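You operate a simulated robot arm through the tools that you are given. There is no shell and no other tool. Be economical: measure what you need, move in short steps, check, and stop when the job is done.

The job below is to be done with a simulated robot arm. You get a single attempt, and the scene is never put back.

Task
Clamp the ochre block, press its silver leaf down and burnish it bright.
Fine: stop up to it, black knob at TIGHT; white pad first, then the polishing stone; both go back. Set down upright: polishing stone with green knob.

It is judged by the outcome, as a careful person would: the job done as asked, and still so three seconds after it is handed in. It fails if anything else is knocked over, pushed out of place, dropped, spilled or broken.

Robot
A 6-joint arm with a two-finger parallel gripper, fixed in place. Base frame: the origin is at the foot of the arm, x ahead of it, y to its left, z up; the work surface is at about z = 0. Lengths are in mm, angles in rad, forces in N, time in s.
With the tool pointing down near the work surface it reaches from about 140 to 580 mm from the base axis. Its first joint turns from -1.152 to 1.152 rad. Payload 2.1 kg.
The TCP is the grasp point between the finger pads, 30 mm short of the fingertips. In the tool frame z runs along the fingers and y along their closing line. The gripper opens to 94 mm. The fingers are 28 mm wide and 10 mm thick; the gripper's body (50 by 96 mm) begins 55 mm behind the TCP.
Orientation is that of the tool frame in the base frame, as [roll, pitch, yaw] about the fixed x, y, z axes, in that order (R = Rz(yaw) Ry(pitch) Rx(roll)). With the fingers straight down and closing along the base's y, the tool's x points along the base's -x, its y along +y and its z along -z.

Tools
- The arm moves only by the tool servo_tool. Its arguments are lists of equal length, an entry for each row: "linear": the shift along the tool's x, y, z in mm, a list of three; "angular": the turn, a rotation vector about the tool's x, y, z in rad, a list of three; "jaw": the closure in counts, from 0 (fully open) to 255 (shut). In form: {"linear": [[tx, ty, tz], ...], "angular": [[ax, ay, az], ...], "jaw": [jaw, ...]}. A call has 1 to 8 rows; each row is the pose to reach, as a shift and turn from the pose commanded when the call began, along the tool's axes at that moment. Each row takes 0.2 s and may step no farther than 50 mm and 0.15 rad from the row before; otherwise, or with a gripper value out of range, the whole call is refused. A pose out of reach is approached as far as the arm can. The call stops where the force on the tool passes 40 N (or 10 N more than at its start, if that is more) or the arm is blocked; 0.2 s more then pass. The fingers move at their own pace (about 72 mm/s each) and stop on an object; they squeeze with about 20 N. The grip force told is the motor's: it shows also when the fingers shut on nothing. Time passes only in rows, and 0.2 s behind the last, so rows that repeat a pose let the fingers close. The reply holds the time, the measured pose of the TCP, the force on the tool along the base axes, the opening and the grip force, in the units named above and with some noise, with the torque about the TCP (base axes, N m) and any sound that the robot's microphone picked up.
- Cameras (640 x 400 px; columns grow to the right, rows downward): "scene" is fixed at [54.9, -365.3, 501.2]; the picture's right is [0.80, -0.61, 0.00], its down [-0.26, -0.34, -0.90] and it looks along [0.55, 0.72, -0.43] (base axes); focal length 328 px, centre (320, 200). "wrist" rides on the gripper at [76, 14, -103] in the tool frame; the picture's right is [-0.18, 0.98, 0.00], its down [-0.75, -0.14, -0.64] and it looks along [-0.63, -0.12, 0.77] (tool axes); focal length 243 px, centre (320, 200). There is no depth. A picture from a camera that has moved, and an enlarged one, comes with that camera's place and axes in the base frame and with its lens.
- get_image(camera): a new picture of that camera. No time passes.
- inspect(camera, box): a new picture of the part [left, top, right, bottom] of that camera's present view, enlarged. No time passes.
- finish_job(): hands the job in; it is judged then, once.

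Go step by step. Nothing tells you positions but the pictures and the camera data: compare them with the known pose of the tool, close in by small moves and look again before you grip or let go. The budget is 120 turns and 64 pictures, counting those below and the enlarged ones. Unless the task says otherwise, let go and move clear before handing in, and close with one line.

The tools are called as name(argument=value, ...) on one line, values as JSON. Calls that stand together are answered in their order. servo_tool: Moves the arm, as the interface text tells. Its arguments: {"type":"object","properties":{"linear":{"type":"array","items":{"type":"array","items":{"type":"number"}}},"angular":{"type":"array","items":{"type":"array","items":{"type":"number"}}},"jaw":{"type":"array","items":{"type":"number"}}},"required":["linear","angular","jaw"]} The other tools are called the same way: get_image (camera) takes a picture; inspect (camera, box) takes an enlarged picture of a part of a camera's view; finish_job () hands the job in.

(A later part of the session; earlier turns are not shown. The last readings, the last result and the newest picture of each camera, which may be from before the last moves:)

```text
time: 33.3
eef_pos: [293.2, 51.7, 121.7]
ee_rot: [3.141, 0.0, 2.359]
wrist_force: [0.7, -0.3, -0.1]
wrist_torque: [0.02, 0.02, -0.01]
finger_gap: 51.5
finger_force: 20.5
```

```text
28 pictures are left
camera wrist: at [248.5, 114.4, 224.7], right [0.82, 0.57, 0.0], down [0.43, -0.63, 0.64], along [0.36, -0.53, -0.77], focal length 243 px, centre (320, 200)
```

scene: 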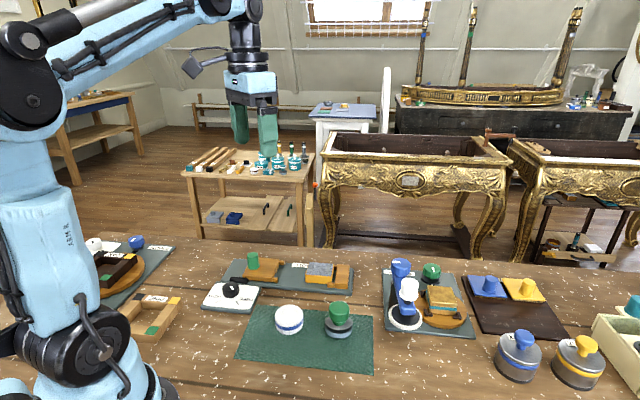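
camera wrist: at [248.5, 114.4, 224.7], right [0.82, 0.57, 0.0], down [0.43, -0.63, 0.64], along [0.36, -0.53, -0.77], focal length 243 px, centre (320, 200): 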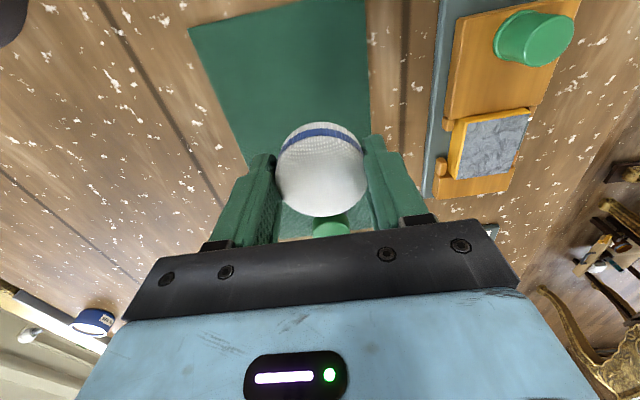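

Pad held. Carrying it over the leaf, whose centre I estimate at (421,114.5).

servo_tool(linear=[[-11, 34, 0], [-22, 68, 0], [-34, 103, 0], [-45.6, 136.8, 0], [-45.6, 136.8, 0]], angular=[[0, 0, 0], [0, 0, 0], [0, 0, 0], [0, 0, 0], [0, 0, 0]], jaw=[255, 255, 255, 255, 255])

inspect(camera="scene", box=[250, 210, 380, 310])

get_image(camera="wrist")

```text
time: 34.5
eef_pos: [421.5, 116.2, 122.3]
ee_rot: [3.141, 0.001, 2.357]
wrist_force: [0.2, 0.0, -0.7]
wrist_torque: [0.01, -0.01, 0.03]
finger_gap: 51.6
finger_force: 20.4
```

```text
4.00 times, centred on (315, 260) of scene
camera zoom: at [54.9, -365.2, 501.2], right [0.8, -0.61, 0.0], down [-0.26, -0.34, -0.9], along [0.55, 0.72, -0.43], focal length 1312 px, centre (340, -40)
```

zoom: 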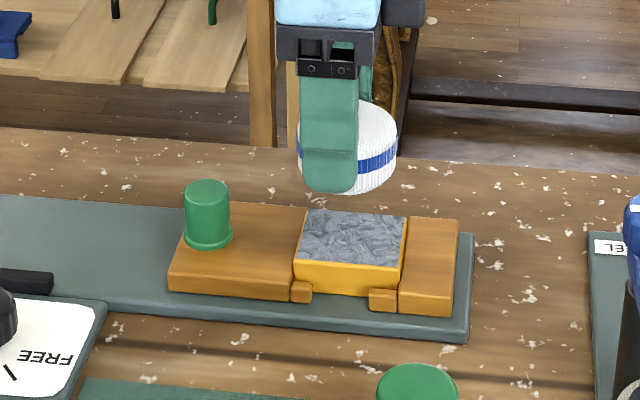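

```text
26 pictures are left
camera wrist: at [377.0, 178.1, 224.5], right [0.82, 0.57, 0.0], down [0.43, -0.63, 0.64], along [0.36, -0.53, -0.77], focal length 243 px, centre (320, 200)
```

wrist: 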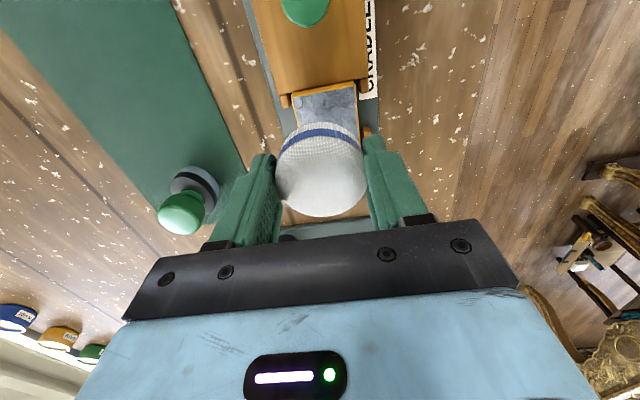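

I'll enlarge the wrist view to refine the leaf's sideways position before pressing.

inspect(camera="wrist", box=[230, 40, 410, 160])

```text
3.33 times, centred on (320, 100) of wrist
camera zoom: at [377.0, 178.1, 224.5], right [0.82, 0.57, 0.0], down [0.43, -0.63, 0.64], along [0.36, -0.53, -0.77], focal length 809 px, centre (320, 533)
```

zoom: 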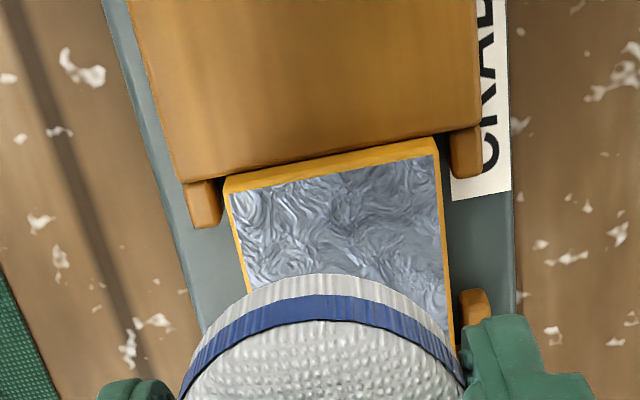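

Leaf centre refined to roughly s=219, w=384 along the cradle axes; shifting 4–5 mm sideways and descending to just above.

servo_tool(linear=[[-3, 4.5, 0], [-3, 4.5, 15], [-3, 4.5, 28], [-3, 4.5, 34], [-3, 4.5, 34]], angular=[[0, 0, 0], [0, 0, 0], [0, 0, 0], [0, 0, 0], [0, 0, 0]], jaw=[255, 255, 255, 255, 255])

inspect(camera="scene", box=[270, 230, 370, 300])

inspect(camera="wrist", box=[230, 40, 410, 160])

```text
time: 35.7
eef_pos: [426.5, 117.8, 86.7]
ee_rot: [-3.14, 0.003, 2.357]
wrist_force: [0.4, 0.2, -0.1]
wrist_torque: [-0.02, 0.0, 0.03]
finger_gap: 51.5
finger_force: 20.0
```

```text
5.71 times, centred on (320, 265) of scene
camera zoom: at [54.9, -365.3, 501.2], right [0.8, -0.61, 0.0], down [-0.26, -0.34, -0.9], along [0.55, 0.72, -0.43], focal length 1874 px, centre (320, -171)
```

zoom: 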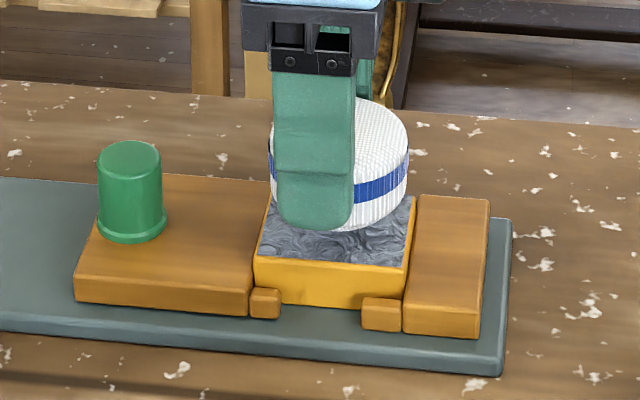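

```text
3.33 times, centred on (320, 100) of wrist
camera zoom: at [382.9, 180.1, 189.5], right [0.82, 0.57, 0.0], down [0.43, -0.63, 0.64], along [0.36, -0.53, -0.77], focal length 809 px, centre (320, 533)
```

zoom: 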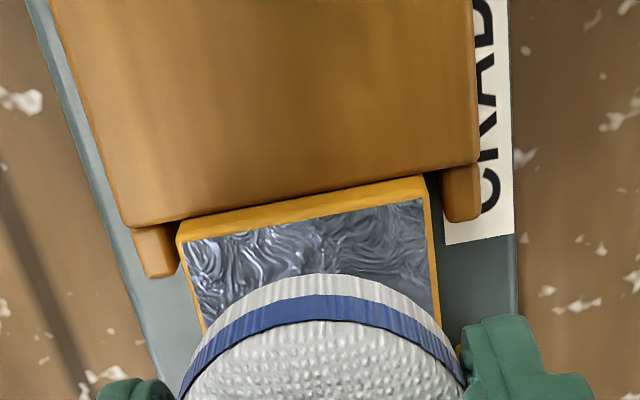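

Pad is centred over the leaf, a few mm above. Pressing down in small steps.

servo_tool(linear=[[0, 0, 1], [0, 0, 2], [0, 0, 3], [0, 0, 4], [0, 0, 4.6], [0, 0, 5.2], [0, 0, 5.8], [0, 0, 6.4]], angular=[[0, 0, 0], [0, 0, 0], [0, 0, 0], [0, 0, 0], [0, 0, 0], [0, 0, 0], [0, 0, 0], [0, 0, 0]], jaw=[255, 255, 255, 255, 255, 255, 255, 255])

```text
time: 37.5
eef_pos: [426.4, 115.1, 81.3]
ee_rot: [3.14, 0.001, 2.359]
wrist_force: [-0.3, -0.5, -0.2]
wrist_torque: [-0.02, 0.02, -0.03]
finger_gap: 51.6
finger_force: 19.9
```

servo_tool(linear=[[0, 0, 0.5], [0, 0, 1], [0, 0, 1.5], [0, 0, 2], [0, 0, 2.5], [0, 0, 3], [0, 0, 3.5], [0, 0, 4]], angular=[[0, 0, 0], [0, 0, 0], [0, 0, 0], [0, 0, 0], [0, 0, 0], [0, 0, 0], [0, 0, 0], [0, 0, 0]], jaw=[255, 255, 255, 255, 255, 255, 255, 255])

```text
time: 39.3
eef_pos: [425.6, 115.7, 76.8]
ee_rot: [-3.141, 0.002, 2.359]
wrist_force: [0.8, -0.2, -0.6]
wrist_torque: [-0.01, 0.0, 0.0]
finger_gap: 51.3
finger_force: 20.0
```

servo_tool(linear=[[0, 0, 0.4], [0, 0, 0.8], [0, 0, 1.2], [0, 0, 1.6], [0, 0, 2], [0, 0, 2.4], [0, 0, 2.8], [0, 0, 3.2]], angular=[[0, 0, 0], [0, 0, 0], [0, 0, 0], [0, 0, 0], [0, 0, 0], [0, 0, 0], [0, 0, 0], [0, 0, 0]], jaw=[255, 255, 255, 255, 255, 255, 255, 255])

inspect(camera="scene", box=[290, 240, 350, 290])

```text
time: 41.1
eef_pos: [425.7, 116.8, 73.4]
ee_rot: [-3.141, 0.002, 2.357]
wrist_force: [0.6, -0.5, 0.0]
wrist_torque: [-0.02, -0.01, 0.04]
finger_gap: 51.7
finger_force: 19.6
```

```text
8.00 times, centred on (320, 265) of scene
camera zoom: at [54.9, -365.3, 501.2], right [0.8, -0.61, 0.0], down [-0.26, -0.34, -0.9], along [0.55, 0.72, -0.43], focal length 2623 px, centre (320, -320)
```

zoom: 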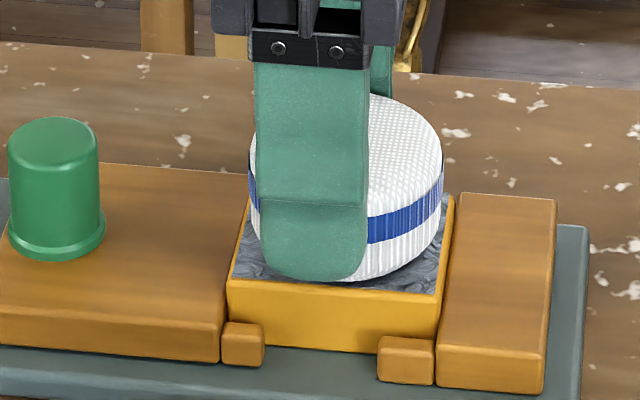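

servo_tool(linear=[[0, 0, 0.4], [0, 0, 0.8], [0, 0, 1.2], [0, 0, 1.6], [0, 0, 2], [0, 0, 2.4], [0, 0, 2.8], [0, 0, 3.2]], angular=[[0, 0, 0], [0, 0, 0], [0, 0, 0], [0, 0, 0], [0, 0, 0], [0, 0, 0], [0, 0, 0], [0, 0, 0]], jaw=[255, 255, 255, 255, 255, 255, 255, 255])

```text
time: 42.9
eef_pos: [427.7, 117.2, 72.3]
ee_rot: [3.139, 0.002, 2.359]
wrist_force: [-2.9, 2.3, 29.3]
wrist_torque: [-0.09, -0.07, 0.01]
finger_gap: 51.8
finger_force: 20.2
```

Contact at about 29 N. Holding briefly, then lifting and looking at the leaf.

servo_tool(linear=[[0, 0, 0], [0, 0, 0], [0, 0, 0], [0, 0, 0], [0, 0, 0]], angular=[[0, 0, 0], [0, 0, 0], [0, 0, 0], [0, 0, 0], [0, 0, 0]], jaw=[255, 255, 255, 255, 255])

servo_tool(linear=[[0, 0, -3], [0, 0, -20], [0, 0, -50], [0, 0, -50]], angular=[[0, 0, 0], [0, 0, 0], [0, 0, 0], [0, 0, 0]], jaw=[255, 255, 255, 255])

inspect(camera="scene", box=[270, 230, 370, 300])

```text
time: 44.1
eef_pos: [425.9, 115.9, 72.4]
ee_rot: [3.141, 0.002, 2.358]
wrist_force: [0.2, 2.2, 25.3]
wrist_torque: [-0.1, -0.07, 0.0]
finger_gap: 51.8
finger_force: 20.7
```

```text
time: 45.1
eef_pos: [425.7, 115.0, 118.6]
ee_rot: [-3.141, 0.003, 2.359]
wrist_force: [-0.2, 0.0, -0.2]
wrist_torque: [-0.01, 0.02, -0.01]
finger_gap: 51.5
finger_force: 20.3
```

```text
5.71 times, centred on (320, 265) of scene
camera zoom: at [54.9, -365.3, 501.2], right [0.8, -0.61, 0.0], down [-0.26, -0.34, -0.9], along [0.55, 0.72, -0.43], focal length 1874 px, centre (320, -171)
```

zoom: 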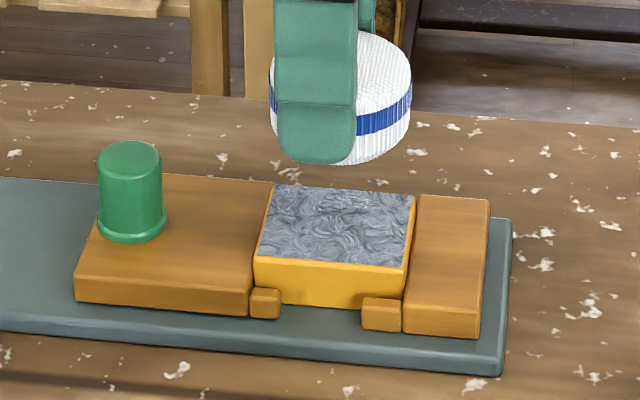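

Checking the leaf close up against the earlier picture.

inspect(camera="scene", box=[290, 250, 360, 300])

```text
8.00 times, centred on (325, 275) of scene
camera zoom: at [54.9, -365.3, 501.2], right [0.8, -0.61, 0.0], down [-0.26, -0.34, -0.9], along [0.55, 0.72, -0.43], focal length 2623 px, centre (280, -400)
```

zoom: 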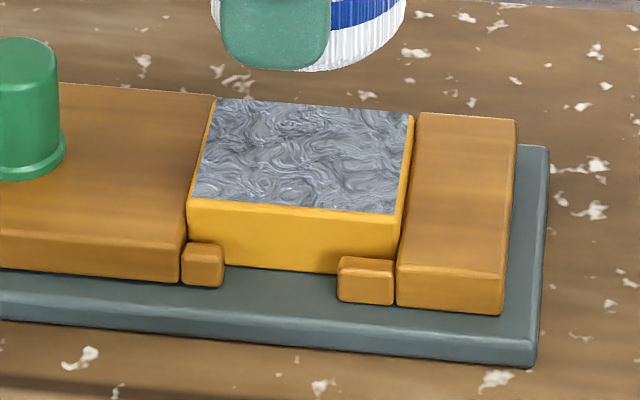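

One centred press left most of the leaf still wrinkled. I'll tamp it at offset spots so the whole surface, corners included, gets pressed.

servo_tool(linear=[[-8, 6, 20], [-8, 6, 44], [-8, 6, 48], [-8, 6, 49], [-8, 6, 49.6], [-8, 6, 50], [-8, 6, 50], [-8, 6, 50]], angular=[[0, 0, 0], [0, 0, 0], [0, 0, 0], [0, 0, 0], [0, 0, 0], [0, 0, 0], [0, 0, 0], [0, 0, 0]], jaw=[255, 255, 255, 255, 255, 255, 255, 255])

```text
time: 46.9
eef_pos: [436.4, 113.4, 70.5]
ee_rot: [3.141, 0.001, 2.357]
wrist_force: [-1.3, -1.1, 33.7]
wrist_torque: [-0.19, 0.07, 0.01]
finger_gap: 51.6
finger_force: 19.9
```

servo_tool(linear=[[0, 0, -4], [16, 0, -4], [16, 0, -1], [16, 0, -0.4], [16, 0, -0.1], [16, 0, 0], [16, 0, 0], [16, 0, 0]], angular=[[0, 0, 0], [0, 0, 0], [0, 0, 0], [0, 0, 0], [0, 0, 0], [0, 0, 0], [0, 0, 0], [0, 0, 0]], jaw=[255, 255, 255, 255, 255, 255, 255, 255])

servo_tool(linear=[[0, 0, -4], [0, -12, -4], [0, -12, -1], [0, -12, -0.4], [0, -12, -0.1], [0, -12, 0], [0, -12, 0], [0, -12, 0]], angular=[[0, 0, 0], [0, 0, 0], [0, 0, 0], [0, 0, 0], [0, 0, 0], [0, 0, 0], [0, 0, 0], [0, 0, 0]], jaw=[255, 255, 255, 255, 255, 255, 255, 255])

servo_tool(linear=[[0, 0, -4], [-16, 0, -4], [-16, 0, -1], [-16, 0, -0.4], [-16, 0, -0.1], [-16, 0, 0], [-16, 0, 0], [-16, 0, 0]], angular=[[0, 0, 0], [0, 0, 0], [0, 0, 0], [0, 0, 0], [0, 0, 0], [0, 0, 0], [0, 0, 0], [0, 0, 0]], jaw=[255, 255, 255, 255, 255, 255, 255, 255])

servo_tool(linear=[[0, 0, -4], [8, 6, -30], [8, 6, -48], [8, 6, -48]], angular=[[0, 0, 0], [0, 0, 0], [0, 0, 0], [0, 0, 0]], jaw=[255, 255, 255, 255])

inspect(camera="scene", box=[290, 250, 360, 300])

```text
time: 48.7
eef_pos: [425.1, 126.6, 70.7]
ee_rot: [-3.14, 0.0, 2.357]
wrist_force: [-0.6, 0.9, 2.5]
wrist_torque: [-0.04, 0.01, -0.01]
finger_gap: 51.4
finger_force: 20.3
```

```text
time: 50.5
eef_pos: [417.3, 116.9, 70.2]
ee_rot: [3.14, 0.002, 2.358]
wrist_force: [-0.9, 0.0, 5.6]
wrist_torque: [-0.03, 0.0, 0.01]
finger_gap: 51.3
finger_force: 19.6
```

```text
time: 52.3
eef_pos: [427.4, 105.8, 72.0]
ee_rot: [3.142, 0.002, 2.359]
wrist_force: [0.4, -0.6, 0.5]
wrist_torque: [0.0, 0.01, 0.0]
finger_gap: 51.7
finger_force: 19.9
```

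```text
time: 53.3
eef_pos: [425.4, 116.1, 119.4]
ee_rot: [3.141, 0.003, 2.357]
wrist_force: [-0.7, 0.2, -0.2]
wrist_torque: [0.0, 0.0, -0.01]
finger_gap: 51.4
finger_force: 19.7
```

```text
8.00 times, centred on (325, 275) of scene
camera zoom: at [54.9, -365.3, 501.2], right [0.8, -0.61, 0.0], down [-0.26, -0.34, -0.9], along [0.55, 0.72, -0.43], focal length 2623 px, centre (280, -400)
```

zoom: 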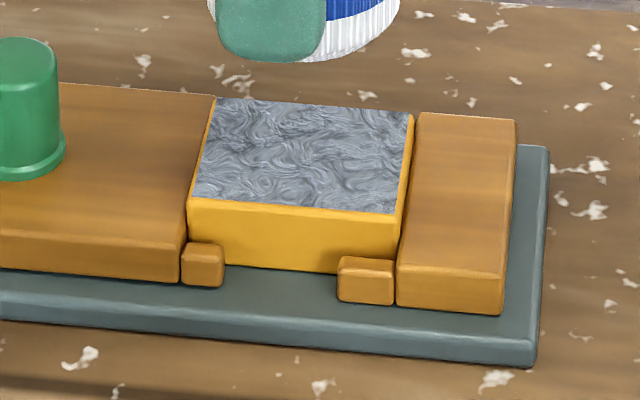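

Later presses were light (pad shifted a little in the grip), and the leaf has changed little. I'll press again at moderate force and stroke the pad slowly over the leaf.

servo_tool(linear=[[0, 0, 25], [0, 0, 44], [0, 0, 47], [0, 0, 48], [0, 0, 48.4], [0, 0, 48.8], [0, 0, 49.1], [0, 0, 49.1]], angular=[[0, 0, 0], [0, 0, 0], [0, 0, 0], [0, 0, 0], [0, 0, 0], [0, 0, 0], [0, 0, 0], [0, 0, 0]], jaw=[255, 255, 255, 255, 255, 255, 255, 255])

```text
time: 55.1
eef_pos: [426.4, 115.5, 69.8]
ee_rot: [3.141, 0.001, 2.359]
wrist_force: [-2.6, 4.7, 18.1]
wrist_torque: [0.08, 0.09, 0.01]
finger_gap: 51.5
finger_force: 19.8
```

servo_tool(linear=[[-3, 0, 0], [-6, 0, 0], [-10, 0, 0], [-6, 0, 0], [-2, 0, 0], [2, 0, 0], [6, 0, 0], [10, 0, 0]], angular=[[0, 0, 0], [0, 0, 0], [0, 0, 0], [0, 0, 0], [0, 0, 0], [0, 0, 0], [0, 0, 0], [0, 0, 0]], jaw=[255, 255, 255, 255, 255, 255, 255, 255])

inspect(camera="scene", box=[290, 250, 360, 300])

```text
time: 56.2
eef_pos: [432.2, 110.1, 70.4]
ee_rot: [3.137, 0.012, 2.353]
wrist_force: [0.8, 0.2, 13.4]
wrist_torque: [0.0, 0.18, 0.0]
finger_gap: 51.9
finger_force: 19.9
stopped in row 5: the force on the tool passed its limit at 42 N (the readings are from after the stop); the commanded pose is now the measured one
```

```text
8.00 times, centred on (325, 275) of scene
camera zoom: at [54.8, -365.3, 501.2], right [0.8, -0.61, 0.0], down [-0.26, -0.34, -0.9], along [0.55, 0.72, -0.43], focal length 2623 px, centre (280, -400)
```

zoom: 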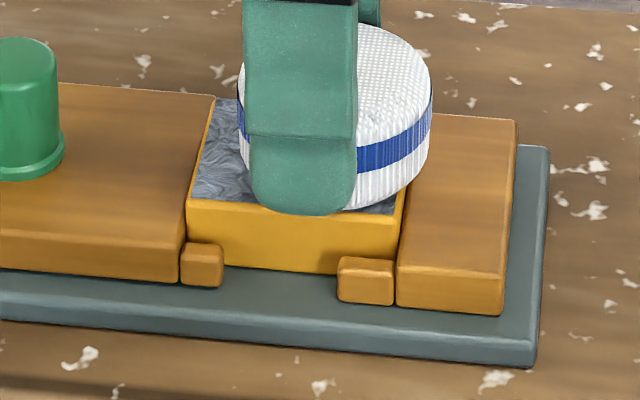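

Sliding drags too hard, so tamping is the right action. Lifting and looking closely.

servo_tool(linear=[[0, 0, -4], [5, 0, -30], [5, 0, -60], [5, 0, -60]], angular=[[0, 0, 0], [0, 0, 0], [0, 0, 0], [0, 0, 0]], jaw=[255, 255, 255, 255])

inspect(camera="scene", box=[305, 255, 345, 285])

```text
time: 57.2
eef_pos: [426.7, 114.7, 129.8]
ee_rot: [3.137, 0.013, 2.353]
wrist_force: [-0.4, 0.9, 0.0]
wrist_torque: [-0.02, -0.04, 0.0]
finger_gap: 51.7
finger_force: 20.5
```

```text
13.33 times, centred on (325, 270) of scene
camera zoom: at [54.9, -365.3, 501.2], right [0.8, -0.61, 0.0], down [-0.26, -0.34, -0.9], along [0.55, 0.72, -0.43], focal length 4372 px, centre (253, -733)
```

zoom: 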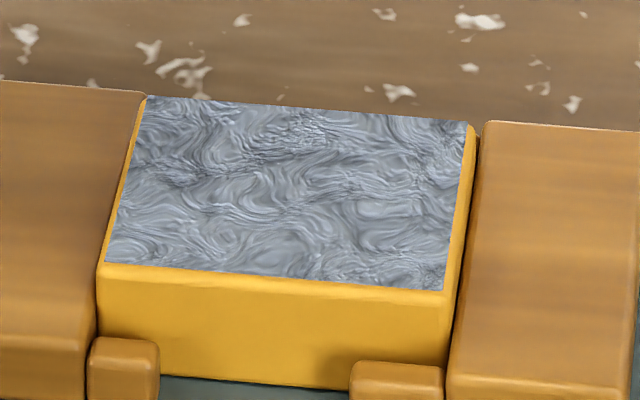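

The leaf is partly smoothed, with rough patches left (back-centre, left, right-front corner). I'll correct the slight tilt and do light strokes, checking force.

servo_tool(linear=[[0, 0, 30], [0, 0, 52], [0, 0, 57], [0, 0, 58.5], [0, 0, 59.2], [0, 0, 59.6], [0, 0, 59.6]], angular=[[0.0046, 0.013, -0.003], [0.0046, 0.013, -0.003], [0.0046, 0.013, -0.003], [0.0046, 0.013, -0.003], [0.0046, 0.013, -0.003], [0.0046, 0.013, -0.003], [0.0046, 0.013, -0.003]], jaw=[255, 255, 255, 255, 255, 255, 255])

```text
time: 58.8
eef_pos: [427.1, 114.4, 70.9]
ee_rot: [-3.141, 0.001, 2.355]
wrist_force: [-0.2, 0.2, 12.3]
wrist_torque: [-0.12, -0.1, -0.04]
finger_gap: 51.5
finger_force: 20.3
```

12 N of contact; now a gentle stroke along the leaf.

servo_tool(linear=[[3, 0, 0], [6, 0, 0], [9, 0, 0], [6, 0, 0], [3, 0, 0], [0, 0, 0], [-3, 0, 0], [-6, 0, 0]], angular=[[0, 0, 0], [0, 0, 0], [0, 0, 0], [0, 0, 0], [0, 0, 0], [0, 0, 0], [0, 0, 0], [0, 0, 0]], jaw=[255, 255, 255, 255, 255, 255, 255, 255])

```text
time: 60.6
eef_pos: [431.3, 110.6, 70.8]
ee_rot: [-3.139, -0.001, 2.356]
wrist_force: [-7.9, 7.3, 23.3]
wrist_torque: [0.2, 0.21, -0.01]
finger_gap: 51.5
finger_force: 20.5
```

servo_tool(linear=[[0, 3, -0.2], [0, 7, -0.2], [3, 7, -0.2], [6, 7, -0.2], [9, 7, -0.2], [12, 7, -0.2], [14, 7, -0.2], [14, 4, -0.2]], angular=[[0, 0, 0], [0, 0, 0], [0, 0, 0], [0, 0, 0], [0, 0, 0], [0, 0, 0], [0, 0, 0], [0, 0, 0]], jaw=[255, 255, 255, 255, 255, 255, 255, 255])

servo_tool(linear=[[0, -4, 0], [0, -8, 0], [0, -11, 0], [-4, -11, 0], [-8, -11, 0], [-12, -11, 0], [-15, -11, 0], [-12, -8, 0]], angular=[[0, 0, 0], [0, 0, 0], [0, 0, 0], [0, 0, 0], [0, 0, 0], [0, 0, 0], [0, 0, 0], [0, 0, 0]], jaw=[255, 255, 255, 255, 255, 255, 255, 255])

```text
time: 62.4
eef_pos: [425.6, 122.7, 70.4]
ee_rot: [-3.141, -0.003, 2.356]
wrist_force: [3.8, 3.9, 15.7]
wrist_torque: [0.01, -0.27, 0.06]
finger_gap: 51.8
finger_force: 19.8
```

```text
time: 64.2
eef_pos: [428.8, 107.5, 70.1]
ee_rot: [-3.139, 0.001, 2.354]
wrist_force: [1.1, -2.3, 6.4]
wrist_torque: [-0.15, 0.01, 0.01]
finger_gap: 51.3
finger_force: 19.6
```

Strokes went well at moderate force. Lifting to check the leaf.

servo_tool(linear=[[0, 0, -4], [4, 4, -30], [4, 4, -60], [4, 4, -60]], angular=[[0, 0, 0], [0, 0, 0], [0, 0, 0], [0, 0, 0]], jaw=[255, 255, 255, 255])

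inspect(camera="scene", box=[305, 255, 345, 285])

```text
time: 65.2
eef_pos: [428.8, 116.3, 130.6]
ee_rot: [-3.141, 0.0, 2.356]
wrist_force: [0.4, 0.6, -0.1]
wrist_torque: [0.03, -0.01, -0.01]
finger_gap: 51.7
finger_force: 19.9
```

```text
13.33 times, centred on (325, 270) of scene
camera zoom: at [54.9, -365.3, 501.2], right [0.8, -0.61, 0.0], down [-0.26, -0.34, -0.9], along [0.55, 0.72, -0.43], focal length 4372 px, centre (253, -733)
```

zoom: 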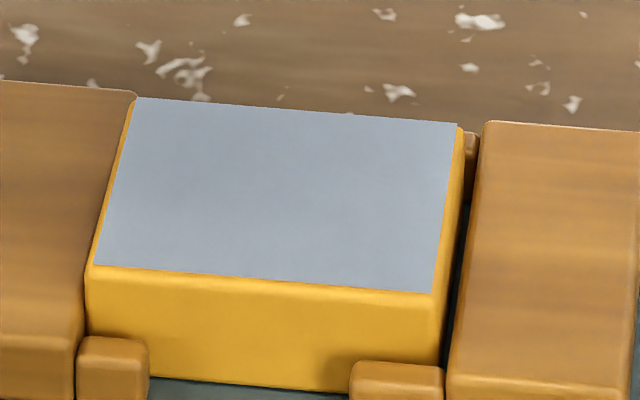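

The leaf is now laid flat and smooth. The stop and block slid back ~2 mm during the strokes, which I'll correct after the pad is returned. Taking the pad back to the mat.

servo_tool(linear=[[10, -36, 0], [24, -72, 0], [38, -108, 0], [50.3, -142.6, 0], [50.3, -142.6, 40], [50.3, -142.6, 75], [50.3, -142.6, 75]], angular=[[0, 0, 0], [0, 0, 0], [0, 0, 0], [0, 0, 0], [0, 0, 0], [0, 0, 0], [0, 0, 0]], jaw=[255, 255, 255, 255, 255, 255, 255])

inspect(camera="scene", box=[230, 265, 390, 375])

```text
time: 66.8
eef_pos: [292.9, 46.8, 56.7]
ee_rot: [-3.14, 0.0, 2.353]
wrist_force: [-0.2, -0.4, 0.0]
wrist_torque: [0.0, 0.01, -0.02]
finger_gap: 51.4
finger_force: 19.7
```

```text
3.64 times, centred on (310, 320) of scene
camera zoom: at [54.8, -365.3, 501.2], right [0.8, -0.61, 0.0], down [-0.26, -0.34, -0.9], along [0.55, 0.72, -0.43], focal length 1192 px, centre (356, -236)
```

zoom: 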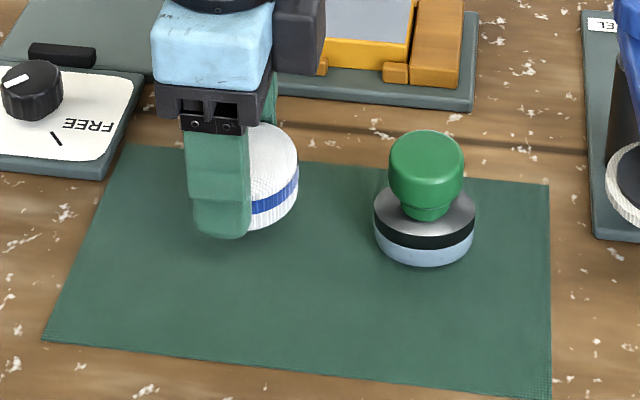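

Aligned over its old spot. Lowering gently until it touches the mat.

servo_tool(linear=[[0, 1, 8], [0, 1, 13], [0, 1, 15], [0, 1, 16], [0, 1, 16.6], [0, 1, 17.2]], angular=[[0, 0, 0], [0, 0, 0], [0, 0, 0], [0, 0, 0], [0, 0, 0], [0, 0, 0]], jaw=[255, 255, 255, 255, 255, 255])

```text
time: 68.2
eef_pos: [292.9, 49.5, 38.3]
ee_rot: [-3.139, 0.001, 2.357]
wrist_force: [-1.4, 1.6, 18.4]
wrist_torque: [-0.04, -0.14, -0.01]
finger_gap: 51.3
finger_force: 20.0
```

Pad is back on the mat. Releasing it, rising, then going behind the stop with closed fingers to push it snug again.

servo_tool(linear=[[0, 0, 0], [0, 0, 0], [0, 0, -15], [0, 0, -50], [0, 0, -92], [0, 0, -92]], angular=[[0, 0, 0], [0, 0, 0], [0, 0, 0], [0, 0, 0], [0, 0, 0], [0, 0, 0]], jaw=[60, 20, 20, 20, 20, 20])

servo_tool(linear=[[19, 36, 0], [38, 72, 0], [57, 108, 0], [76, 143.5, 0], [76, 143.5, 40], [76, 143.5, 65], [76, 143.5, 65]], angular=[[0, 0, 0], [0, 0, 0], [0, 0, 0], [0, 0, 0], [0, 0, 0], [0, 0, 0], [0, 0, 0]], jaw=[255, 255, 255, 255, 255, 255, 255])

inspect(camera="scene", box=[210, 230, 370, 350])

```text
time: 69.6
eef_pos: [290.5, 48.4, 130.4]
ee_rot: [-3.142, 0.0, 2.354]
wrist_force: [0.3, -0.5, -1.0]
wrist_torque: [0.0, 0.02, -0.01]
finger_gap: 86.8
finger_force: 0.0
```

```text
time: 71.2
eef_pos: [339.0, 203.7, 63.0]
ee_rot: [-3.138, 0.0, 2.355]
wrist_force: [0.6, -0.8, -1.3]
wrist_torque: [-0.01, 0.0, -0.01]
finger_gap: 0.2
finger_force: 20.4
```

```text
3.33 times, centred on (290, 290) of scene
camera zoom: at [54.9, -365.3, 501.2], right [0.8, -0.61, 0.0], down [-0.26, -0.34, -0.9], along [0.55, 0.72, -0.43], focal length 1093 px, centre (420, -100)
```

zoom: 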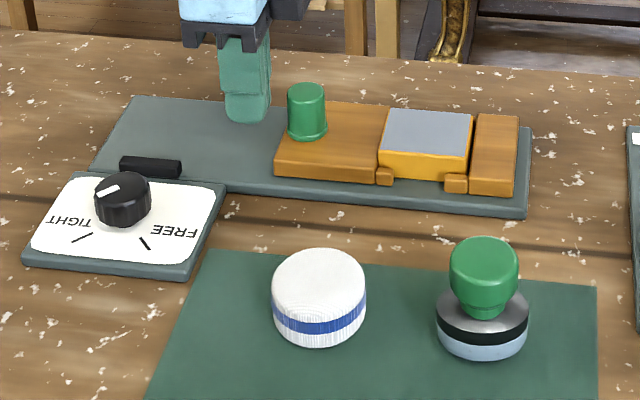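

Positioned behind the stop. Lowering and pushing it toward the block in small steps.

servo_tool(linear=[[0, 0, 10], [0, 0, 16], [-3, 0, 16], [-5, 0, 16], [-7, 0, 16], [-8, 0, 16], [-9, 0, 16], [-10, 0, 16]], angular=[[0, 0, 0], [0, 0, 0], [0, 0, 0], [0, 0, 0], [0, 0, 0], [0, 0, 0], [0, 0, 0], [0, 0, 0]], jaw=[255, 255, 255, 255, 255, 255, 255, 255])

servo_tool(linear=[[-0.7, 0, 0], [-1.4, 0, 0], [-2.1, 0, 0], [-2.8, 0, 0], [-3.5, 0, 0], [-4.2, 0, 0], [-4.9, 0, 0], [-5.6, 0, 0]], angular=[[0, 0, 0], [0, 0, 0], [0, 0, 0], [0, 0, 0], [0, 0, 0], [0, 0, 0], [0, 0, 0], [0, 0, 0]], jaw=[255, 255, 255, 255, 255, 255, 255, 255])

```text
time: 73.0
eef_pos: [346.9, 198.3, 49.5]
ee_rot: [-3.14, 0.0, 2.356]
wrist_force: [-0.7, 0.5, -0.1]
wrist_torque: [0.0, 0.05, -0.04]
finger_gap: 0.0
finger_force: 19.8
```

```text
time: 74.8
eef_pos: [350.4, 195.0, 50.0]
ee_rot: [-3.14, -0.006, 2.358]
wrist_force: [-16.6, 12.5, 3.3]
wrist_torque: [0.37, 0.27, -0.07]
finger_gap: 0.0
finger_force: 19.8
```

Contact with the stop at 20 N. Pushing a little more.

servo_tool(linear=[[-0.5, 0, 0], [-1, 0, 0], [-1.5, 0, 0], [-2, 0, 0], [-2.5, 0, 0], [-3, 0, 0], [-3.5, 0, 0]], angular=[[0, 0, 0], [0, 0, 0], [0, 0, 0], [0, 0, 0], [0, 0, 0], [0, 0, 0], [0, 0, 0]], jaw=[255, 255, 255, 255, 255, 255, 255])

inspect(camera="scene", box=[290, 250, 360, 300])

```text
time: 76.4
eef_pos: [349.7, 195.1, 49.2]
ee_rot: [3.142, -0.018, 2.362]
wrist_force: [-4.9, 3.4, 1.6]
wrist_torque: [0.07, 0.08, -0.04]
finger_gap: 0.0
finger_force: 19.9
stopped in row 7: the force on the tool passed its limit at 41 N (the readings are from after the stop); the commanded pose is now the measured one
```

```text
8.00 times, centred on (325, 275) of scene
camera zoom: at [54.8, -365.3, 501.2], right [0.8, -0.61, 0.0], down [-0.26, -0.34, -0.9], along [0.55, 0.72, -0.43], focal length 2623 px, centre (280, -400)
```

zoom: 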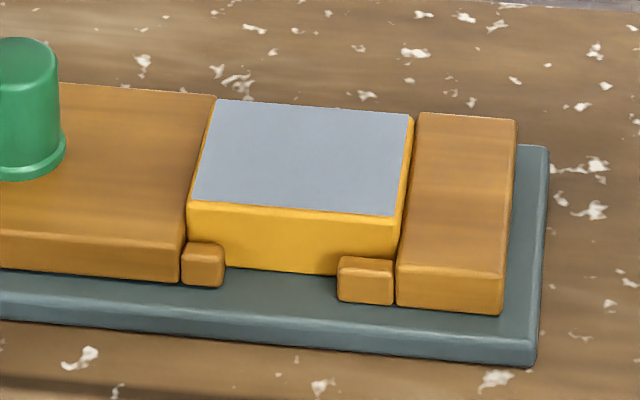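

The block is firmly seated again. Backing off and moving over to the polishing stone.

servo_tool(linear=[[5, 0, 0], [10, 0, 0], [10, 0, -40], [10, 0, -80], [10, 0, -120]], angular=[[0, 0, 0], [0, -0.018, 0.006], [0, -0.018, 0.006], [0, -0.018, 0.006], [0, -0.018, 0.006]], jaw=[255, 255, 255, 255, 255])

servo_tool(linear=[[-34, -29, 0], [-68, -58, 0], [-102, -87, 0], [-136, -116, 0], [-169, -145, 0], [-169, -145, 0]], angular=[[0, 0, 0], [0, 0, 0], [0, 0, 0], [0, 0, 0], [0, 0, 0], [0, 0, 0]], jaw=[0, 0, 0, 0, 0, 0])

get_image(camera="wrist")

```text
time: 77.6
eef_pos: [345.6, 201.0, 169.2]
ee_rot: [-3.142, 0.004, 2.354]
wrist_force: [-1.0, -0.4, -0.3]
wrist_torque: [0.01, -0.03, 0.01]
finger_gap: 0.0
finger_force: 20.5
```

```text
time: 79.0
eef_pos: [362.5, -22.7, 169.7]
ee_rot: [3.141, 0.002, 2.356]
wrist_force: [0.2, -0.2, 0.5]
wrist_torque: [-0.03, -0.01, -0.04]
finger_gap: 94.1
finger_force: 0.0
```

```text
12 pictures are left
camera wrist: at [318.1, 40.6, 272.7], right [0.83, 0.56, 0.0], down [0.43, -0.63, 0.64], along [0.36, -0.53, -0.76], focal length 243 px, centre (320, 200)
```

wrist: 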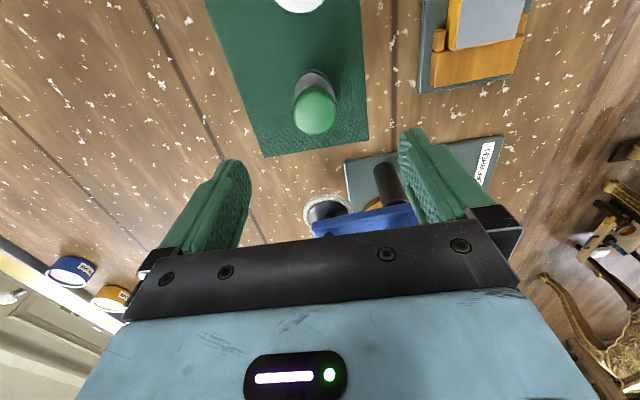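

The stone's knob is at about (355.5,-22.5). Centring and descending around the knob.

servo_tool(linear=[[5, -4.8, 40], [5, -4.8, 80], [5, -4.8, 100], [5, -4.8, 108], [5, -4.8, 108]], angular=[[0, 0, 0], [0, 0, 0], [0, 0, 0], [0, 0, 0], [0, 0, 0]], jaw=[0, 0, 0, 0, 0])

get_image(camera="wrist")

```text
time: 80.2
eef_pos: [354.1, -20.1, 61.3]
ee_rot: [3.141, 0.003, 2.356]
wrist_force: [-0.1, -0.1, 0.0]
wrist_torque: [0.0, 0.01, 0.0]
finger_gap: 94.1
finger_force: 0.1
```

```text
11 pictures are left
camera wrist: at [311.0, 42.5, 164.6], right [0.83, 0.56, 0.0], down [0.43, -0.63, 0.64], along [0.36, -0.53, -0.76], focal length 243 px, centre (320, 200)
```

wrist: 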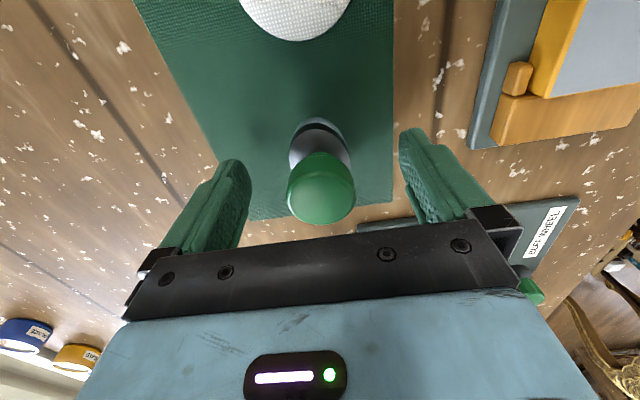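

Knob centred well enough; small 2.5 mm shift along s, then close and lift.

servo_tool(linear=[[-2.5, 0, 0], [-2.5, 0, 0], [-2.5, 0, 0], [-2.5, 0, 0], [-2.5, 0, 0]], angular=[[0, 0, 0], [0, 0, 0], [0, 0, 0], [0, 0, 0], [0, 0, 0]], jaw=[0, 255, 255, 255, 255])

servo_tool(linear=[[0, 0, -10], [0, 0, -40], [0, 0, -75], [0, 0, -75]], angular=[[0, 0, 0], [0, 0, 0], [0, 0, 0], [0, 0, 0]], jaw=[255, 255, 255, 255])

get_image(camera="wrist")

```text
time: 81.4
eef_pos: [355.5, -21.9, 62.3]
ee_rot: [-3.141, 0.004, 2.355]
wrist_force: [0.4, 0.7, 0.5]
wrist_torque: [0.05, -0.03, -0.03]
finger_gap: 38.2
finger_force: 20.4
```

```text
time: 82.4
eef_pos: [356.3, -22.4, 135.8]
ee_rot: [-3.141, 0.004, 2.354]
wrist_force: [0.4, -0.9, -0.7]
wrist_torque: [-0.02, 0.03, 0.03]
finger_gap: 38.0
finger_force: 20.3
```

```text
10 pictures are left
camera wrist: at [312.7, 41.0, 239.3], right [0.83, 0.56, 0.0], down [0.43, -0.63, 0.64], along [0.36, -0.53, -0.76], focal length 243 px, centre (320, 200)
```

wrist: 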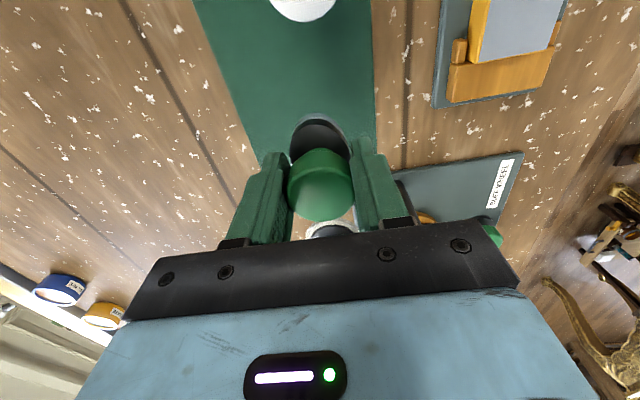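

Stone held. Carrying it over the leaf and lowering to just above it.

servo_tool(linear=[[12, 37, 0], [24, 74, 0], [36, 111, 0], [48, 147.5, 0], [48, 147.5, 20], [48, 147.5, 36], [48, 147.5, 36]], angular=[[0, 0, 0], [0, 0, 0], [0, 0, 0], [0, 0, 0], [0, 0, 0], [0, 0, 0], [0, 0, 0]], jaw=[255, 255, 255, 255, 255, 255, 255])

inspect(camera="scene", box=[270, 225, 370, 300])

```text
time: 84.0
eef_pos: [426.9, 114.4, 101.5]
ee_rot: [3.141, 0.001, 2.355]
wrist_force: [-0.3, -0.1, -1.0]
wrist_torque: [0.01, -0.03, 0.01]
finger_gap: 38.4
finger_force: 20.0
```

```text
5.33 times, centred on (320, 262) of scene
camera zoom: at [54.9, -365.3, 501.2], right [0.8, -0.61, 0.0], down [-0.26, -0.34, -0.9], along [0.55, 0.72, -0.43], focal length 1749 px, centre (320, -133)
```

zoom: 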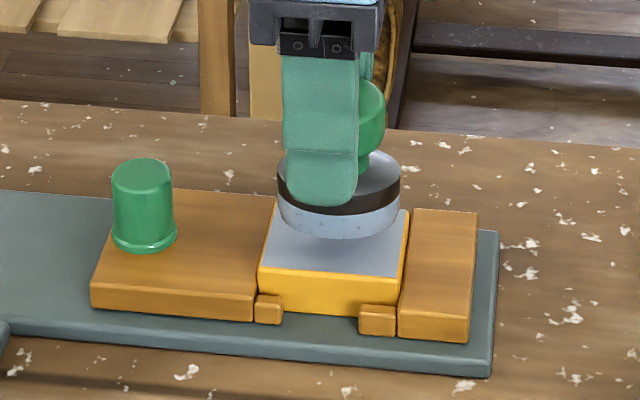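

Stone is over the leaf, about 8 mm up. Lowering to light contact.

servo_tool(linear=[[0, 0, 3], [0, 0, 5], [0, 0, 6], [0, 0, 6.6], [0, 0, 7.2], [0, 0, 7.8], [0, 0, 8.4]], angular=[[0, 0, 0], [0, 0, 0], [0, 0, 0], [0, 0, 0], [0, 0, 0], [0, 0, 0], [0, 0, 0]], jaw=[255, 255, 255, 255, 255, 255, 255])

```text
time: 85.6
eef_pos: [428.1, 113.7, 92.7]
ee_rot: [3.142, 0.004, 2.355]
wrist_force: [-1.3, -2.9, 17.8]
wrist_torque: [-0.23, -0.05, 0.03]
finger_gap: 38.1
finger_force: 20.3
```

Contact at ~18 N. Starting gentle back-and-forth strokes.

servo_tool(linear=[[0, 3, -0.2], [0, 6, -0.2], [0, 8, -0.2], [0, 4, -0.2], [0, 0, -0.2], [0, -4, -0.2], [0, -8, -0.2], [0, -4, -0.2]], angular=[[0, 0, 0], [0, 0, 0], [0, 0, 0], [0, 0, 0], [0, 0, 0], [0, 0, 0], [0, 0, 0], [0, 0, 0]], jaw=[255, 255, 255, 255, 255, 255, 255, 255])

servo_tool(linear=[[-4, 0, 0], [-8, 0, 0], [-8, 4, 0], [-8, 8, 0], [-8, 12, 0], [-8, 8, 0], [-8, 4, 0], [-8, -2, 0]], angular=[[0, 0, 0], [0, 0, 0], [0, 0, 0], [0, 0, 0], [0, 0, 0], [0, 0, 0], [0, 0, 0], [0, 0, 0]], jaw=[255, 255, 255, 255, 255, 255, 255, 255])

```text
time: 87.4
eef_pos: [424.5, 112.5, 92.4]
ee_rot: [-3.14, 0.003, 2.355]
wrist_force: [-0.1, 0.8, -0.9]
wrist_torque: [-0.01, -0.02, -0.01]
finger_gap: 37.7
finger_force: 20.4
```

```text
time: 89.2
eef_pos: [427.4, 104.5, 91.7]
ee_rot: [-3.141, 0.003, 2.354]
wrist_force: [-0.2, 0.4, -1.3]
wrist_torque: [-0.02, 0.06, -0.03]
finger_gap: 37.8
finger_force: 19.7
```

Contact was lost (the knob crept in the grip); lowering slightly again.

servo_tool(linear=[[0, 0, 0.4], [0, 0, 0.7], [0, 0, 0.7]], angular=[[0, 0, 0], [0, 0, 0], [0, 0, 0]], jaw=[255, 255, 255])

```text
time: 90.0
eef_pos: [427.8, 105.3, 91.1]
ee_rot: [3.141, 0.003, 2.354]
wrist_force: [-0.2, -0.6, 17.0]
wrist_torque: [-0.11, -0.03, 0.03]
finger_gap: 37.9
finger_force: 20.4
```

servo_tool(linear=[[0, 4, 0], [0, 8, 0], [0, 12, 0], [0, 15, 0], [0, 10, 0], [0, 5, 0], [0, 0, 0], [0, 5, 0]], angular=[[0, 0, 0], [0, 0, 0], [0, 0, 0], [0, 0, 0], [0, 0, 0], [0, 0, 0], [0, 0, 0], [0, 0, 0]], jaw=[255, 255, 255, 255, 255, 255, 255, 255])

```text
time: 91.8
eef_pos: [432.9, 108.8, 92.7]
ee_rot: [-3.141, 0.002, 2.355]
wrist_force: [0.9, -0.2, -0.1]
wrist_torque: [-0.01, 0.05, 0.01]
finger_gap: 37.8
finger_force: 20.0
```

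Pressing with a slight downward ramp while stroking to keep contact.

servo_tool(linear=[[0, 0, 0.5], [0, -4, 0.7], [0, 0, 0.8], [0, 4, 0.9], [0, 8, 1.0], [0, 4, 1.0], [0, 0, 1.1], [0, -4, 1.2]], angular=[[0, 0, 0], [0, 0, 0], [0, 0, 0], [0, 0, 0], [0, 0, 0], [0, 0, 0], [0, 0, 0], [0, 0, 0]], jaw=[255, 255, 255, 255, 255, 255, 255, 255])

servo_tool(linear=[[4, 0, 0.2], [8, 0, 0.3], [12, 0, 0.4], [16, 0, 0.5], [16, 4, 0.6], [16, 8, 0.7], [16, 12, 0.8], [16, 6, 0.9]], angular=[[0, 0, 0], [0, 0, 0], [0, 0, 0], [0, 0, 0], [0, 0, 0], [0, 0, 0], [0, 0, 0], [0, 0, 0]], jaw=[255, 255, 255, 255, 255, 255, 255, 255])

```text
time: 93.6
eef_pos: [429.4, 106.1, 91.8]
ee_rot: [3.138, 0.003, 2.355]
wrist_force: [4.5, 4.7, 15.4]
wrist_torque: [0.12, -0.23, 0.05]
finger_gap: 37.6
finger_force: 20.0
```

```text
time: 95.4
eef_pos: [422.8, 122.2, 90.8]
ee_rot: [3.14, 0.003, 2.354]
wrist_force: [2.4, 3.5, 11.0]
wrist_torque: [0.18, -0.14, 0.05]
finger_gap: 37.7
finger_force: 19.9
```

Contact kept at 10–15 N. More strokes over the near half and centre.

servo_tool(linear=[[0, -4, 0.1], [0, -8, 0.2], [0, -12, 0.2], [0, -8, 0.3], [0, -4, 0.4], [0, 0, 0.4], [0, 5, 0.5], [0, 0, 0.5]], angular=[[0, 0, 0], [0, 0, 0], [0, 0, 0], [0, 0, 0], [0, 0, 0], [0, 0, 0], [0, 0, 0], [0, 0, 0]], jaw=[255, 255, 255, 255, 255, 255, 255, 255])

servo_tool(linear=[[-4, 0, 0.1], [-8, 0, 0.2], [-8, 5, 0.2], [-8, 0, 0.3], [-8, -5, 0.3], [-8, -9, 0.4], [-12, -4, 0.4], [-14, 2, 0.5]], angular=[[0, 0, 0], [0, 0, 0], [0, 0, 0], [0, 0, 0], [0, 0, 0], [0, 0, 0], [0, 0, 0], [0, 0, 0]], jaw=[255, 255, 255, 255, 255, 255, 255, 255])

servo_tool(linear=[[0, 0, -5], [0, 0, -30], [4, 0, -50], [4, 0, -50]], angular=[[0, 0, 0], [0, 0, 0], [0, 0, 0], [0, 0, 0]], jaw=[255, 255, 255, 255])

inspect(camera="scene", box=[290, 235, 360, 295])

```text
time: 97.2
eef_pos: [422.0, 121.8, 89.8]
ee_rot: [3.138, 0.004, 2.354]
wrist_force: [3.5, 3.9, 12.0]
wrist_torque: [0.12, -0.28, 0.03]
finger_gap: 37.5
finger_force: 19.7
```

```text
time: 99.0
eef_pos: [432.3, 111.7, 88.9]
ee_rot: [3.141, 0.004, 2.351]
wrist_force: [-2.6, -2.6, 11.8]
wrist_torque: [-0.27, 0.11, -0.04]
finger_gap: 37.4
finger_force: 20.0
```

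```text
time: 100.0
eef_pos: [430.3, 116.1, 139.1]
ee_rot: [3.141, 0.004, 2.355]
wrist_force: [-0.3, 0.8, -0.6]
wrist_torque: [0.03, 0.0, 0.01]
finger_gap: 37.5
finger_force: 20.1
```

```text
6.67 times, centred on (325, 265) of scene
camera zoom: at [54.9, -365.3, 501.2], right [0.8, -0.61, 0.0], down [-0.26, -0.34, -0.9], along [0.55, 0.72, -0.43], focal length 2186 px, centre (287, -233)
```

zoom: 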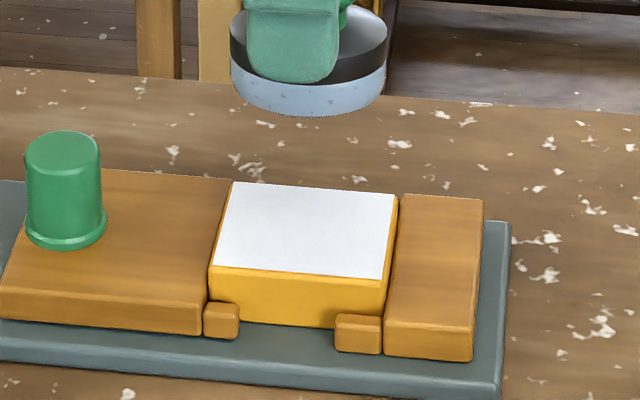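

The leaf is now bright all over and the block is snug. Taking the stone back to its spot on the mat.

servo_tool(linear=[[-11, -37, 0], [-23, -75, 0], [-34, -113, 0], [-45.9, -150.7, 0], [-45.9, -150.7, 40], [-45.9, -150.7, 70], [-45.9, -150.7, 70]], angular=[[0, 0, 0], [0, 0, 0], [0, 0, 0], [0, 0, 0], [0, 0, 0], [0, 0, 0], [0, 0, 0]], jaw=[255, 255, 255, 255, 255, 255, 255])

inspect(camera="scene", box=[230, 265, 390, 375])

```text
time: 101.6
eef_pos: [355.4, -25.0, 68.0]
ee_rot: [3.14, 0.002, 2.355]
wrist_force: [-0.4, -0.3, -1.3]
wrist_torque: [-0.02, -0.01, 0.01]
finger_gap: 37.4
finger_force: 20.5
```

```text
3.64 times, centred on (310, 320) of scene
camera zoom: at [54.8, -365.3, 501.2], right [0.8, -0.61, 0.0], down [-0.26, -0.34, -0.9], along [0.55, 0.72, -0.43], focal length 1192 px, centre (356, -236)
```

zoom: 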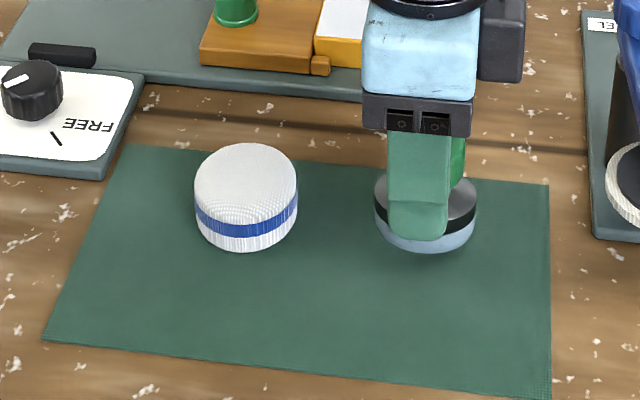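

Aligned with its original spot. Lowering gently to contact.

servo_tool(linear=[[0, 0, 5], [0, 0, 8], [0, 0, 9], [0, 0, 9.7], [0, 0, 10.4], [0, 0, 11], [0, 0, 11.5]], angular=[[0, 0, 0], [0, 0, 0], [0, 0, 0], [0, 0, 0], [0, 0, 0], [0, 0, 0], [0, 0, 0]], jaw=[255, 255, 255, 255, 255, 255, 255])

```text
time: 103.2
eef_pos: [355.8, -23.9, 57.0]
ee_rot: [3.141, 0.003, 2.353]
wrist_force: [-0.2, -0.2, -1.1]
wrist_torque: [0.03, -0.02, 0.03]
finger_gap: 37.6
finger_force: 20.4
```

servo_tool(linear=[[0, 0, 0.4], [0, 0, 0.8], [0, 0, 1.2], [0, 0, 1.6], [0, 0, 1.6]], angular=[[0, 0, 0], [0, 0, 0], [0, 0, 0], [0, 0, 0], [0, 0, 0]], jaw=[255, 255, 255, 255, 255])

```text
time: 104.4
eef_pos: [357.0, -24.3, 55.3]
ee_rot: [3.14, 0.003, 2.353]
wrist_force: [1.4, -2.1, 16.7]
wrist_torque: [-0.11, -0.09, 0.0]
finger_gap: 37.8
finger_force: 20.1
```

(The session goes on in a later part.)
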